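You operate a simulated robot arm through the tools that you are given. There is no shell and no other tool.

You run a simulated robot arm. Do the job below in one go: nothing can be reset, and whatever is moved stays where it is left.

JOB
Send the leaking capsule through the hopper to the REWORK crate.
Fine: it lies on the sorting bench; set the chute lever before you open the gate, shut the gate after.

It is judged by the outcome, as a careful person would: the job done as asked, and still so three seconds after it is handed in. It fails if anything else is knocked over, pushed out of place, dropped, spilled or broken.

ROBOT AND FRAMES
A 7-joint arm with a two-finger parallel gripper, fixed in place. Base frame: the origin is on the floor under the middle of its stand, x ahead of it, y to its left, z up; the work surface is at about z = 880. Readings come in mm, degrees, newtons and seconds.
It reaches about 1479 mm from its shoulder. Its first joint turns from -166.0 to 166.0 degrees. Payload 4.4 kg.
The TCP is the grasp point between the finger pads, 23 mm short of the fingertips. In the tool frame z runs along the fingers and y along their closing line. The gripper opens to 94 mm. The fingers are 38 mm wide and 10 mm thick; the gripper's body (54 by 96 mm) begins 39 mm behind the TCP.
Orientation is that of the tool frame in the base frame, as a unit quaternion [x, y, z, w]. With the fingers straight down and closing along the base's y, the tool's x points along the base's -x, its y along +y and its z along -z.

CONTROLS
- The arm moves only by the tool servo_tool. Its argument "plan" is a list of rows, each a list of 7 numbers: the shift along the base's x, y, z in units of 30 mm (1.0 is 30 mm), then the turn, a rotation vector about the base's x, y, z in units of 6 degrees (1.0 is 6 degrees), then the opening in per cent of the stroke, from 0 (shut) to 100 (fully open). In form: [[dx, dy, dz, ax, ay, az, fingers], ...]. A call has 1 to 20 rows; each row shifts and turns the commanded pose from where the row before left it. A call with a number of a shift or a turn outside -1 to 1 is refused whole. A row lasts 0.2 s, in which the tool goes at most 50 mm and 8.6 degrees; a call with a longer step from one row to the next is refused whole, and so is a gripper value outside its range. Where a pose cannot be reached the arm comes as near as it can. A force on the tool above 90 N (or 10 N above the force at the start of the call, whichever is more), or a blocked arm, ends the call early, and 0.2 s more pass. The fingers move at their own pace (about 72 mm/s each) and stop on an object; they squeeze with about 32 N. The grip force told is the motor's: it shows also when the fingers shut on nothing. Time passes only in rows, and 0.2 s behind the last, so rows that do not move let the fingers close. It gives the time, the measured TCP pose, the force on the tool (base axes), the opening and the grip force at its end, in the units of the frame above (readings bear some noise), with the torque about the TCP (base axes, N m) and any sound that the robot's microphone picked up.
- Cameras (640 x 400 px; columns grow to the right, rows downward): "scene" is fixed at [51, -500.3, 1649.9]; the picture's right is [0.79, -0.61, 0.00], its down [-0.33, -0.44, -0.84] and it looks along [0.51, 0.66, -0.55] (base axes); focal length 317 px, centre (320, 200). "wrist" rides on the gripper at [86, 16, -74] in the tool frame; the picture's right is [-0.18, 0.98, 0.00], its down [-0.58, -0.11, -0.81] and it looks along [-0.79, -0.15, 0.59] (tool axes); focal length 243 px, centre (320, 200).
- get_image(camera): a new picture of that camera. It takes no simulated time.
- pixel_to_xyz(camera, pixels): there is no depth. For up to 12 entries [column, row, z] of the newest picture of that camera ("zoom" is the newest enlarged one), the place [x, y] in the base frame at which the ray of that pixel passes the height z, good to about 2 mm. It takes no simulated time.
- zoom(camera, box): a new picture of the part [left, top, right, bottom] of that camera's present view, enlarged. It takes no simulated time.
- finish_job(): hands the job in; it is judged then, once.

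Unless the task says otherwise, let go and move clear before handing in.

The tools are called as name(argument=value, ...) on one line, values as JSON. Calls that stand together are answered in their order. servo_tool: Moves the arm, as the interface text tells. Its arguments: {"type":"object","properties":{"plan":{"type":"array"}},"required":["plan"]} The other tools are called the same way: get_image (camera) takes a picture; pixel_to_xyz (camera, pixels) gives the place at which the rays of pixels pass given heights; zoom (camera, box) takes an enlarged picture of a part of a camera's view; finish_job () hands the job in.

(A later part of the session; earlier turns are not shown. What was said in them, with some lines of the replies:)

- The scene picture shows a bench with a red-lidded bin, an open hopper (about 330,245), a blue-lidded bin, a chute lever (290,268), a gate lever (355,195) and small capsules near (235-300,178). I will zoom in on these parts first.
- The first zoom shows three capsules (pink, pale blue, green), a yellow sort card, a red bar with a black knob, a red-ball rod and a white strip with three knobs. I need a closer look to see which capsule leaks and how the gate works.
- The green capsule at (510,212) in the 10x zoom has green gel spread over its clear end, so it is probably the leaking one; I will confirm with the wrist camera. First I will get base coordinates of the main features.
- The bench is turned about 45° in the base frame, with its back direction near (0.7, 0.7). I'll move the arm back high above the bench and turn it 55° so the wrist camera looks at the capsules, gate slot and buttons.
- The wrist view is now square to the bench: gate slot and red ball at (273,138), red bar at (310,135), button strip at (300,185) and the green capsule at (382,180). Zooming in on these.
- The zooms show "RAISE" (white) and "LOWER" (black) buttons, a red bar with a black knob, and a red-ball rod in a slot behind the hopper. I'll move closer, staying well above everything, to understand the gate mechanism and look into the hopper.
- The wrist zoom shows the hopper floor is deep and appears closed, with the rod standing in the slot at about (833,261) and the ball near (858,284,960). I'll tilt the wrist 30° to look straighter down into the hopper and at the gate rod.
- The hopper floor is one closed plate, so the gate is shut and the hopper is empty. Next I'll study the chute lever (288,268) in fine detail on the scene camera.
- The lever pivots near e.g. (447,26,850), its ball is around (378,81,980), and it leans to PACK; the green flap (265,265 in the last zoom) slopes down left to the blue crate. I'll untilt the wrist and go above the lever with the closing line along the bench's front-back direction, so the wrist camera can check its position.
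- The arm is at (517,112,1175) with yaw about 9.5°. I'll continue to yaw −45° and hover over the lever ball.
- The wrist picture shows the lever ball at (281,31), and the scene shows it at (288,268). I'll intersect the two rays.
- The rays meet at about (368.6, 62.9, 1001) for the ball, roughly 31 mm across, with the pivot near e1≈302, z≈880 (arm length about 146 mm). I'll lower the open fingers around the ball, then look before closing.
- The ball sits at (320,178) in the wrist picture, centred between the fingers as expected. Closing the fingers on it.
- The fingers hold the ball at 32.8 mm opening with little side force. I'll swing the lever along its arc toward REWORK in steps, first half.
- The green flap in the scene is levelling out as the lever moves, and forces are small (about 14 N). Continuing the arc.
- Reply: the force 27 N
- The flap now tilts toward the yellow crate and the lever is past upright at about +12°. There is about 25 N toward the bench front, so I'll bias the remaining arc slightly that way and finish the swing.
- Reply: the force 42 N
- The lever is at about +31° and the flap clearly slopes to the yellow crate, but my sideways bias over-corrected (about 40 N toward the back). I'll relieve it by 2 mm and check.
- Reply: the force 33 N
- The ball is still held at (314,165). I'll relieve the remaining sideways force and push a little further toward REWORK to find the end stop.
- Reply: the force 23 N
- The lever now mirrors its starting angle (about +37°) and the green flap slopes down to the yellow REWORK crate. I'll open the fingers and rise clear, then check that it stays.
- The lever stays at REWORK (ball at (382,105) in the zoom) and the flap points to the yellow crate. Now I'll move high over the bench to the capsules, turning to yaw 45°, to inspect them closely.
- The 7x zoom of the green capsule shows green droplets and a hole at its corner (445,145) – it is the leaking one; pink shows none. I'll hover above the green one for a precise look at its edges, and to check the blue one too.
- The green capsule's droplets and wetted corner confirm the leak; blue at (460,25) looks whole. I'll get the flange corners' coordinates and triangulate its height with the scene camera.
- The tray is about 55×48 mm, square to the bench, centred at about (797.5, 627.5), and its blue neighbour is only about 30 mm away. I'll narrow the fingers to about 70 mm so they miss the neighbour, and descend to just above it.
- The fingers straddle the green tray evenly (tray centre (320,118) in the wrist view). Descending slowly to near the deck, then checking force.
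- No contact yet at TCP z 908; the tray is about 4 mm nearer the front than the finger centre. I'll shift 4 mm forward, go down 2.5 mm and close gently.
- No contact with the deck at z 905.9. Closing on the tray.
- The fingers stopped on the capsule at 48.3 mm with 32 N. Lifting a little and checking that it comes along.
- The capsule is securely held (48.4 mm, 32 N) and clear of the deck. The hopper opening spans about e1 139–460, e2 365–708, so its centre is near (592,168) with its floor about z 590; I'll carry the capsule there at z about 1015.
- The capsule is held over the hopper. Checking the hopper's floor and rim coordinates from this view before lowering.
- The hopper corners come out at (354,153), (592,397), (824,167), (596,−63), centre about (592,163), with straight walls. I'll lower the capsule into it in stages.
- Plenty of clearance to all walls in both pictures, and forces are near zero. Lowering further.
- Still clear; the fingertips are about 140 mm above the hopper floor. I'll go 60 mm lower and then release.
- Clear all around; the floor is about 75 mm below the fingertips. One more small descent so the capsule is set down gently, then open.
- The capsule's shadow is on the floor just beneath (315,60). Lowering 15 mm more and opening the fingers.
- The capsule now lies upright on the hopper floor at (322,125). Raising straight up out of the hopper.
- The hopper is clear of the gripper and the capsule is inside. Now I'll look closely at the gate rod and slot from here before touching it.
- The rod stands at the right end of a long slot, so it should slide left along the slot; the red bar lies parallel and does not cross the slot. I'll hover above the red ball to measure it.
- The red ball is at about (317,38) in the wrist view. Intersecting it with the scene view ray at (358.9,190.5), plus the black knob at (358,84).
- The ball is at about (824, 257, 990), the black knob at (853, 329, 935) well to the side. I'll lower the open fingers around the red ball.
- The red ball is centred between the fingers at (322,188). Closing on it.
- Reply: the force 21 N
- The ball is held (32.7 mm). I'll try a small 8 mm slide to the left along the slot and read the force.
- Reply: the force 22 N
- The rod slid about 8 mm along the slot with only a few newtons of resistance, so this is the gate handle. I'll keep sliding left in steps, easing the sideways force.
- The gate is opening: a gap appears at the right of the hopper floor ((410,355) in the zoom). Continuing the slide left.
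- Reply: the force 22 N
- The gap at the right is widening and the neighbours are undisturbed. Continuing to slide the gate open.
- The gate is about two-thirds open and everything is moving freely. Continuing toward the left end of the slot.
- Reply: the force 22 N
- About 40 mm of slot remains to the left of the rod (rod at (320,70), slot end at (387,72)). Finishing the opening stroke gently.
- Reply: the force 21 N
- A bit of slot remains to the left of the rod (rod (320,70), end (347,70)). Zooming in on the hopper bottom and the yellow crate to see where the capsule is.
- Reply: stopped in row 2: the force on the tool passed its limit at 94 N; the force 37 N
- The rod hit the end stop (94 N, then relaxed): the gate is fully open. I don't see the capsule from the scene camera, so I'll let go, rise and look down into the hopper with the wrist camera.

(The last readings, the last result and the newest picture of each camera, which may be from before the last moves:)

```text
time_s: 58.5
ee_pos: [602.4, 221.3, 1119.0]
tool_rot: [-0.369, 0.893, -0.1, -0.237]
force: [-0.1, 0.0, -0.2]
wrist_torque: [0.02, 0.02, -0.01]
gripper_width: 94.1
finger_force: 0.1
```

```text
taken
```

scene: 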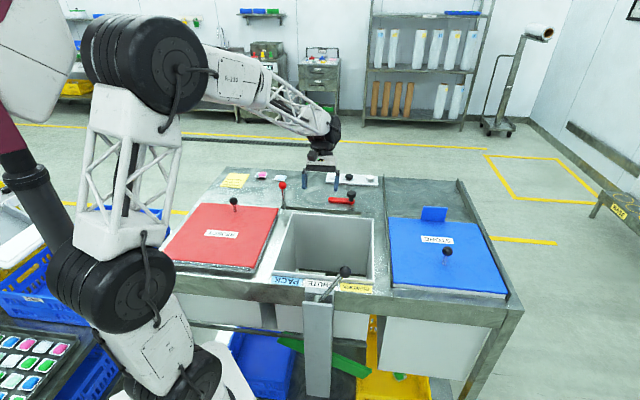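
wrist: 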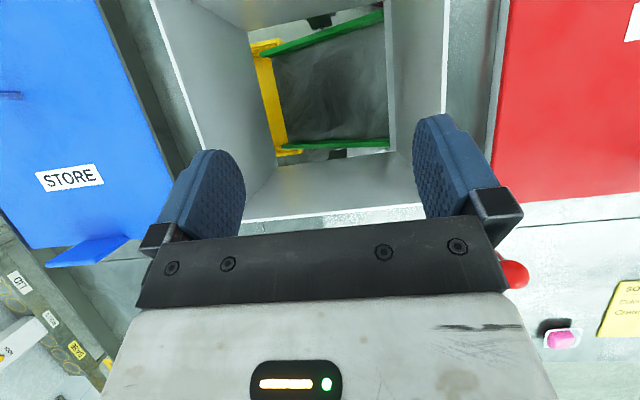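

The hopper is open and empty in the wrist view, and something green now shows in the yellow crate at about (398,376) in the scene. Zooming in to confirm.

zoom(camera="scene", box=[360, 340, 440, 400])

zoom(camera="wrist", box=[230, 0, 430, 180])

zoom(camera="scene", box=[265, 165, 345, 225])

```text
6.67 times, centred on (400, 370) of scene
```

zoom: 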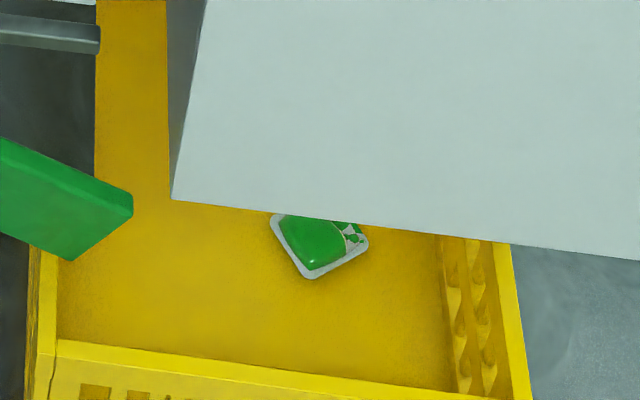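

```text
2.22 times, centred on (330, 90) of wrist
```

zoom: 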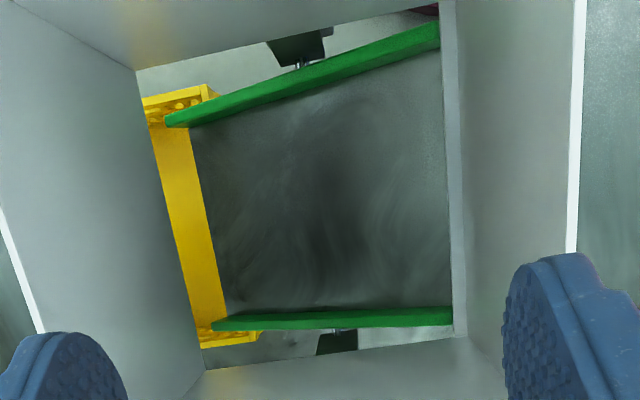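

```text
6.67 times, centred on (305, 195) of scene
```

zoom: 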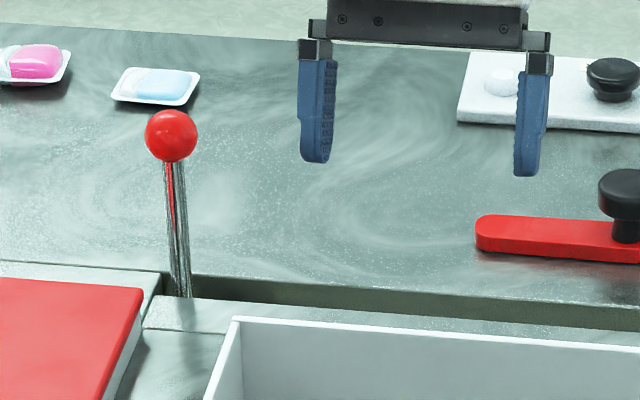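

The green capsule lies in the yellow REWORK crate ((318,248) in the zoom). Now I'll go back above the red ball to shut the gate.

servo_tool(plan=[[0, 0.9, 0, 0.7, -0.7, 0, 100], [0, 0.95, 0, 0.7, -0.7, 0, 100], [0, 0.95, 0, 0.7, -0.7, 0, 100], [0, 0.95, 0, 0.7, -0.7, 0, 100], [0, 0.95, 0, 0.7, -0.7, 0, 100], [0, 0.95, 0, 0, 0, 0, 100], [0, 0.95, 0, 0, 0, 0, 100], [0, 0.95, 0, 0, 0, 0, 100], [0, 0.95, 0, 0, 0, 0, 100], [0, 0, 0, 0, 0, 0, 100]])

get_image(camera="wrist")

zoom(camera="scene", box=[230, 160, 350, 235])

```text
time_s: 60.7
ee_pos: [601.6, 473.6, 1119.6]
tool_rot: [-0.381, 0.925, -0.001, 0.0]
force: [-0.7, 0.4, 1.0]
wrist_torque: [0.0, 0.03, 0.04]
gripper_width: 94.0
finger_force: 0.1
```

```text
taken
```

wrist: 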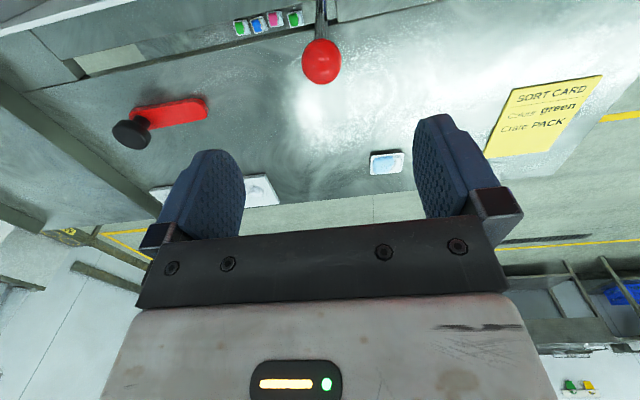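

```text
5.33 times, centred on (290, 198) of scene
```

zoom: 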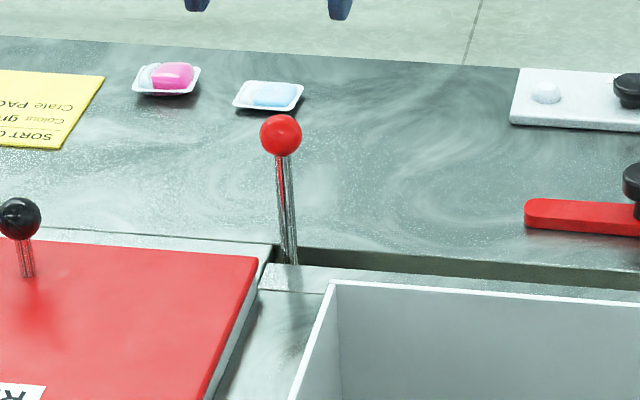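

The red ball is at about (321,62) in the wrist picture. Getting its coordinates at its known height before lowering.

pixel_to_xyz(camera="wrist", pixels=[[321, 62, 980], [321, 62, 988], [321, 62, 995]])

pixel_to_xyz(camera="scene", pixels=[[282.6, 185.8, 980], [282.6, 185.8, 988], [282.6, 185.8, 995]])

```text
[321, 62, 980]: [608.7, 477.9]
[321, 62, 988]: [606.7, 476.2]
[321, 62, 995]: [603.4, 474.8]
```

```text
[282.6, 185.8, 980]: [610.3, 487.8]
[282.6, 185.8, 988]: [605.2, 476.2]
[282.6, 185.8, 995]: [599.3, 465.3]
```

Both cameras agree: the ball is at (606, 476, 988). Lowering around it and closing.

servo_tool(plan=[[0.14, 0.08, 0, 0, 0, 0, 100], [0, 0, -0.85, 0, 0, 0, 100], [0, 0, -0.85, 0, 0, 0, 100], [0, 0, -0.85, 0, 0, 0, 100], [0, 0, -0.9, 0, 0, 0, 100], [0, 0, -0.9, 0, 0, 0, 100], [0, 0, 0, 0, 0, 0, 100]])

get_image(camera="wrist")

```text
time_s: 62.3
ee_pos: [605.2, 476.7, 988.9]
tool_rot: [-0.382, 0.924, -0.001, 0.0]
force: [-0.2, 0.1, -0.8]
wrist_torque: [0.04, 0.01, 0.02]
gripper_width: 93.8
finger_force: 0.1
```

```text
taken
```

wrist: 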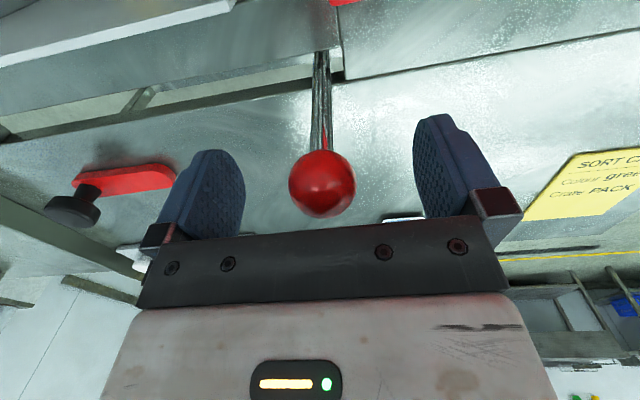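

The ball is centred at (321,183). Closing on it and starting to slide right.

servo_tool(plan=[[0, 0, 0, 0, 0, 0, 20], [0, 0, 0, 0, 0, 0, 20], [0, 0, 0, 0, 0, 0, 20], [0, 0, 0, 0, 0, 0, 20], [0.2, -0.2, 0, 0, 0, 0, 20], [0.4, -0.4, 0, 0, 0, 0, 20], [0.4, -0.4, 0, 0, 0, 0, 20], [0.4, -0.4, 0, 0, 0, 0, 20], [0.4, -0.4, 0, 0, 0, 0, 20], [0, 0, 0, 0, 0, 0, 20]])

zoom(camera="scene", box=[240, 160, 400, 290])

```text
time_s: 64.5
ee_pos: [658.9, 424.0, 989.5]
tool_rot: [-0.382, 0.924, -0.001, 0.0]
force: [-20.3, -19.8, 13.7]
wrist_torque: [0.02, -0.14, 0.02]
gripper_width: 32.5
finger_force: 45.3
```

```text
3.08 times, centred on (320, 225) of scene
```

zoom: 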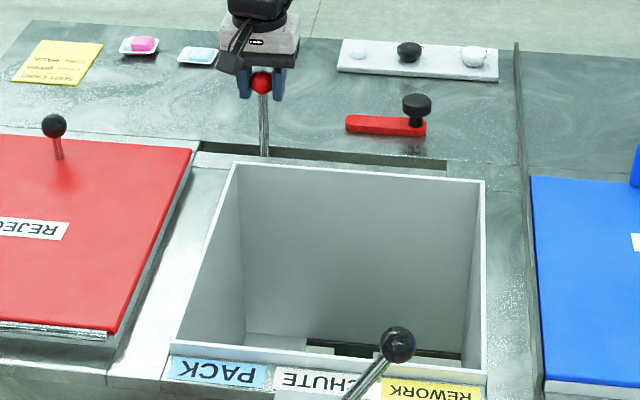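

The gate is closing smoothly; a sideways force of about 28 N shows I'm about 1 mm off, so I'll correct and continue.

servo_tool(plan=[[0.37, -0.43, 0.02, 0, 0, 0, 20], [0.4, -0.4, 0, 0, 0, 0, 20], [0.4, -0.4, 0, 0, 0, 0, 20], [0.4, -0.4, 0, 0, 0, 0, 20], [0.4, -0.4, 0, 0, 0, 0, 20], [0.4, -0.4, 0, 0, 0, 0, 20], [0.4, -0.4, 0, 0, 0, 0, 20], [0, 0, 0, 0, 0, 0, 20]])

zoom(camera="scene", box=[240, 160, 400, 290])

```text
time_s: 66.3
ee_pos: [744.0, 337.7, 988.5]
tool_rot: [-0.382, 0.924, 0.0, 0.001]
force: [16.8, 17.1, -4.0]
wrist_torque: [-0.07, 0.19, -0.1]
gripper_width: 32.8
finger_force: 45.0
```

```text
3.08 times, centred on (320, 225) of scene
```

zoom: 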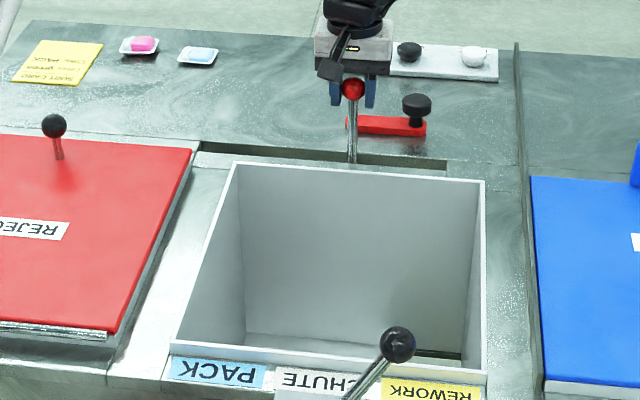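

The gate is well past halfway shut. Continuing toward the right end with a small sideways correction.

servo_tool(plan=[[0.425, -0.375, 0, 0, 0, 0, 20], [0.4, -0.4, 0, 0, 0, 0, 20], [0.4, -0.4, 0, 0, 0, 0, 20], [0.4, -0.4, 0, 0, 0, 0, 20], [0.4, -0.4, 0, 0, 0, 0, 20], [0.3, -0.3, 0, 0, 0, 0, 20], [0, 0, 0, 0, 0, 0, 20]])

zoom(camera="scene", box=[240, 160, 400, 290])

get_image(camera="wrist")

```text
time_s: 67.9
ee_pos: [814.0, 268.1, 989.9]
tool_rot: [-0.382, 0.924, 0.0, 0.001]
force: [-22.6, -19.4, -13.7]
wrist_torque: [-0.06, 0.05, 0.01]
gripper_width: 32.7
finger_force: 45.5
```

```text
3.08 times, centred on (320, 225) of scene
```

zoom: 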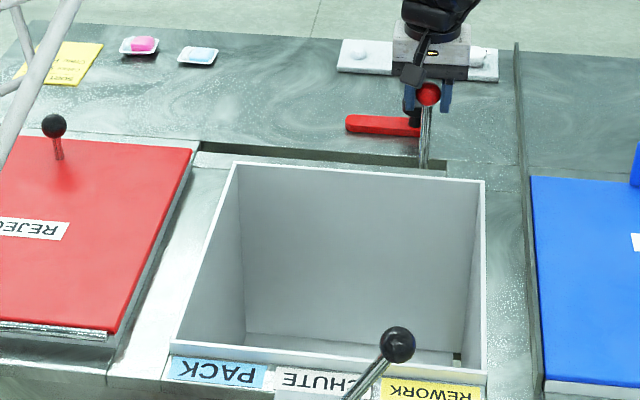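

```text
taken
```

wrist: 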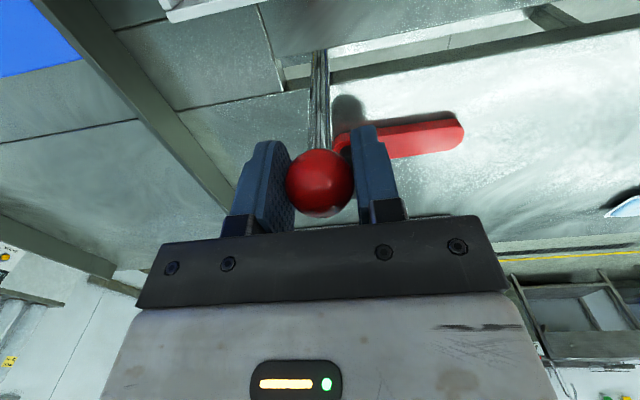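

A small gap (455,355) remains in the hopper floor; the gate started at e1≈401 and is now at 386. Finishing the last 15 mm gently until the stop.

servo_tool(plan=[[0.13, -0.19, 0, 0, 0, 0, 20], [0.12, -0.12, 0, 0, 0, 0, 20], [0.08, -0.08, 0, 0, 0, 0, 20], [0, 0, 0, 0, 0, 0, 20]])

zoom(camera="scene", box=[300, 240, 400, 300])

```text
time_s: 68.9
ee_pos: [824.1, 258.2, 990.5]
tool_rot: [-0.382, 0.924, -0.001, 0.001]
force: [15.0, 18.5, -21.2]
wrist_torque: [0.17, -0.13, -0.02]
gripper_width: 32.6
finger_force: 45.1
```

```text
6.40 times, centred on (350, 270) of scene
```

zoom: 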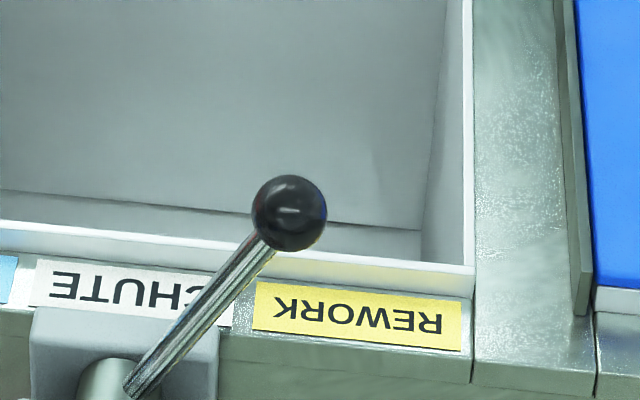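

The floor now looks closed and the rod is at e1≈400, where it began. I'll press another 3 mm to seat it on its stop, then relax.

servo_tool(plan=[[0.05, -0.04, 0.03, 0, 0, 0, 20], [0.05, -0.04, 0, 0, 0, 0, 20], [0, 0, 0, 0, 0, 0, 20]])

```text
time_s: 69.7
ee_pos: [823.9, 259.2, 989.4]
tool_rot: [-0.383, 0.924, -0.001, -0.001]
force: [-43.3, 58.7, -13.9]
wrist_torque: [-0.31, 0.07, -0.1]
gripper_width: 32.4
finger_force: 45.2
```

The rod met its stop (about 72 N resistance, no movement): the gate is fully shut. I'll back the command off 3 mm, release and rise.

servo_tool(plan=[[-0.08, 0.08, 0, 0, 0, 0, 20], [0, 0, 0, 0, 0, 0, 100], [0, 0, 0, 0, 0, 0, 100], [0, 0, 0, 0, 0, 0, 100], [0, 0, 0.8, 0, 0, 0, 100], [0, 0, 0.9, 0, 0, 0, 100], [0, 0, 0.9, 0, 0, 0, 100], [0, 0, 0.9, 0, 0, 0, 100], [0, 0, 0.9, 0, 0, 0, 100], [-0.9, -0.4, 0.2, 0, 0, 0, 100], [-0.9, -0.4, 0, 0, 0, 0, 100], [-0.9, -0.4, 0, 0, 0, 0, 100], [-0.9, -0.4, 0, 0, 0, 0, 100], [-0.9, -0.2, 0, 0, 0, 0, 100], [-0.9, -0.1, 0, 0, 0, 0, 100], [-0.5, 0, 0, 0, 0, 0, 100]])

get_image(camera="scene")

get_image(camera="wrist")

zoom(camera="scene", box=[360, 340, 440, 400])

zoom(camera="scene", box=[230, 160, 400, 300])

```text
time_s: 73.1
ee_pos: [646.0, 201.5, 1128.5]
tool_rot: [-0.381, 0.925, -0.001, 0.0]
force: [0.3, -0.6, 0.1]
wrist_torque: [0.01, -0.02, 0.03]
gripper_width: 94.1
finger_force: 0.1
```

```text
taken
```

scene: 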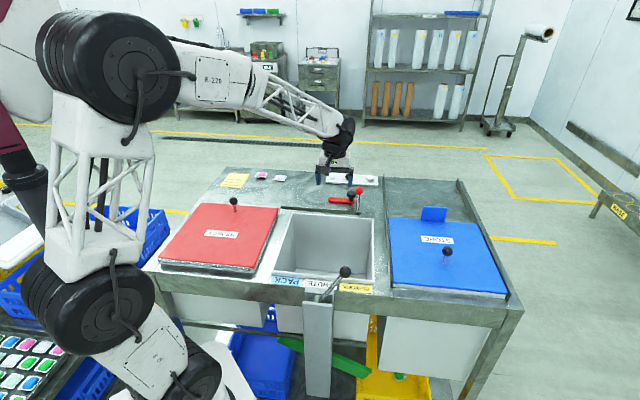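

```text
taken
```

wrist: 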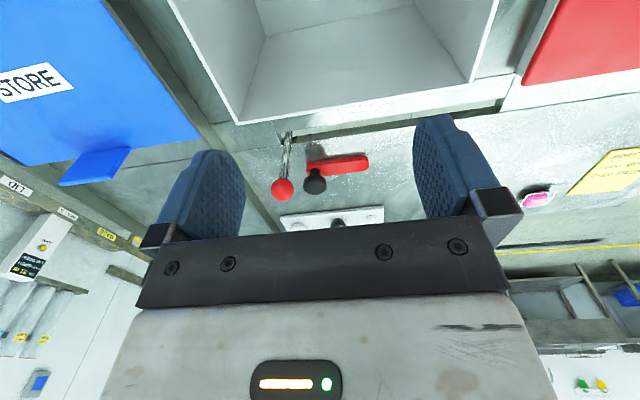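

```text
6.67 times, centred on (400, 370) of scene
```

zoom: 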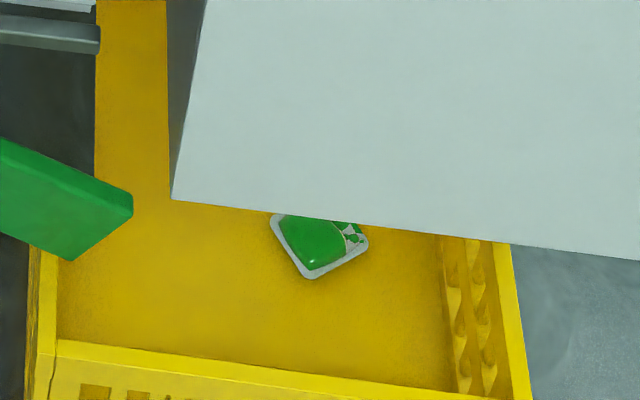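

```text
2.86 times, centred on (315, 230) of scene
```

zoom: 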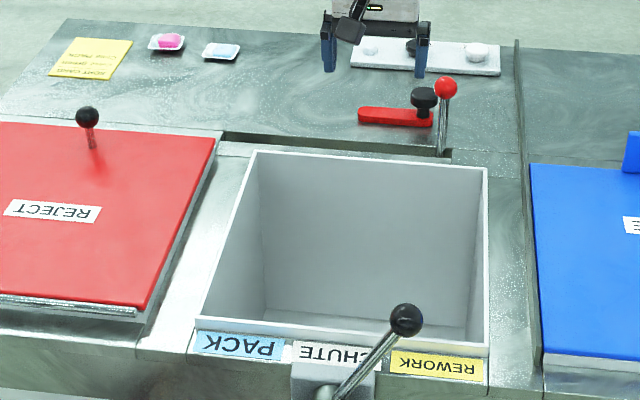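

The gate rod is back at the right end, the capsule lies in the yellow crate and pink, blue and card are in place. One last look at the hopper floor from above to be sure it is fully shut.

servo_tool(plan=[[0, 0, 0.3, -0.7, 0.7, 0, 100], [0, 0, 0.3, -0.7, 0.7, 0, 100], [0, 0, 0.3, -0.7, 0.7, 0, 100], [0, 0, 0.3, -0.7, 0.7, 0, 100], [0, 0, 0.3, -0.7, 0.7, 0, 100]])

zoom(camera="wrist", box=[180, 0, 500, 200])

zoom(camera="scene", box=[320, 165, 400, 225])

```text
time_s: 74.3
ee_pos: [647.3, 199.6, 1173.3]
tool_rot: [-0.369, 0.893, -0.1, -0.237]
force: [1.4, -0.2, 0.3]
wrist_torque: [-0.01, 0.0, 0.01]
gripper_width: 93.8
finger_force: 0.0
```

```text
2.00 times, centred on (340, 100) of wrist
```

zoom: 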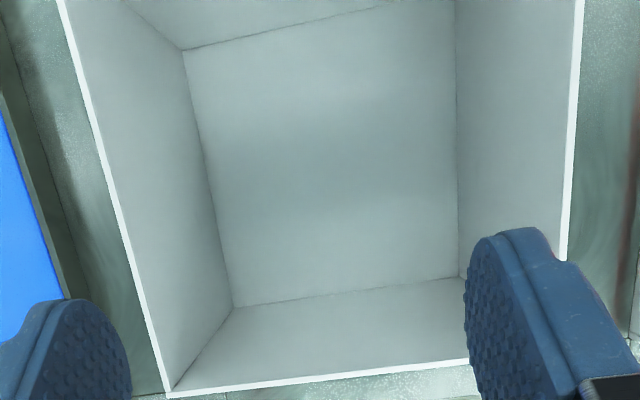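

```text
6.67 times, centred on (360, 195) of scene
```

zoom: 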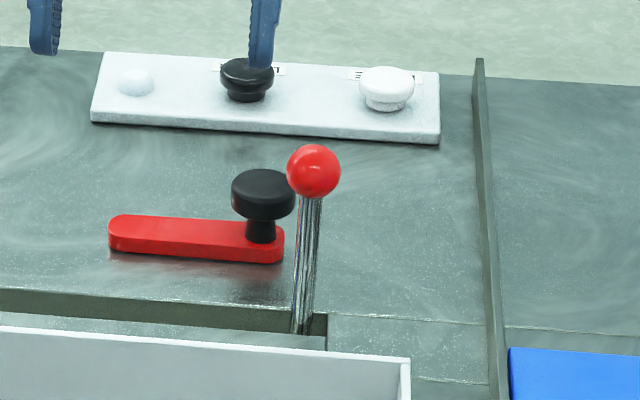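

The hopper floor is whole and empty again and the rod is at its original end. The capsule lies in the yellow REWORK crate, the lever is still at REWORK, and the arm is clear with open fingers. Handing the job in.

finish_job()

```text
The job is handed in.
```

The leaking green capsule went through the hopper and is now lying in the yellow REWORK crate, and I've handed the job in.

- **Which capsule:** the green one had droplets of gel and a hole at one corner. The pink and blue capsules showed no sign of leaking. The sort card says green goes to PACK, but I followed your instruction and sent this one to REWORK.
- **Order of work:** I set the chute lever to REWORK first, then placed the capsule on the hopper floor. I slid the gate fully open, checked the capsule was in the crate, and slid the gate shut until it met its stop.
- **Final check:** the last pictures show the hopper floor closed and empty and the lever still at REWORK. The pink and blue capsules and the sort card looked undisturbed, and the arm is clear with its fingers open.

Opening the gate, I pushed the handle into its end stop hard enough to trip the force limit (94 N). It still slid freely when I shut it afterwards.
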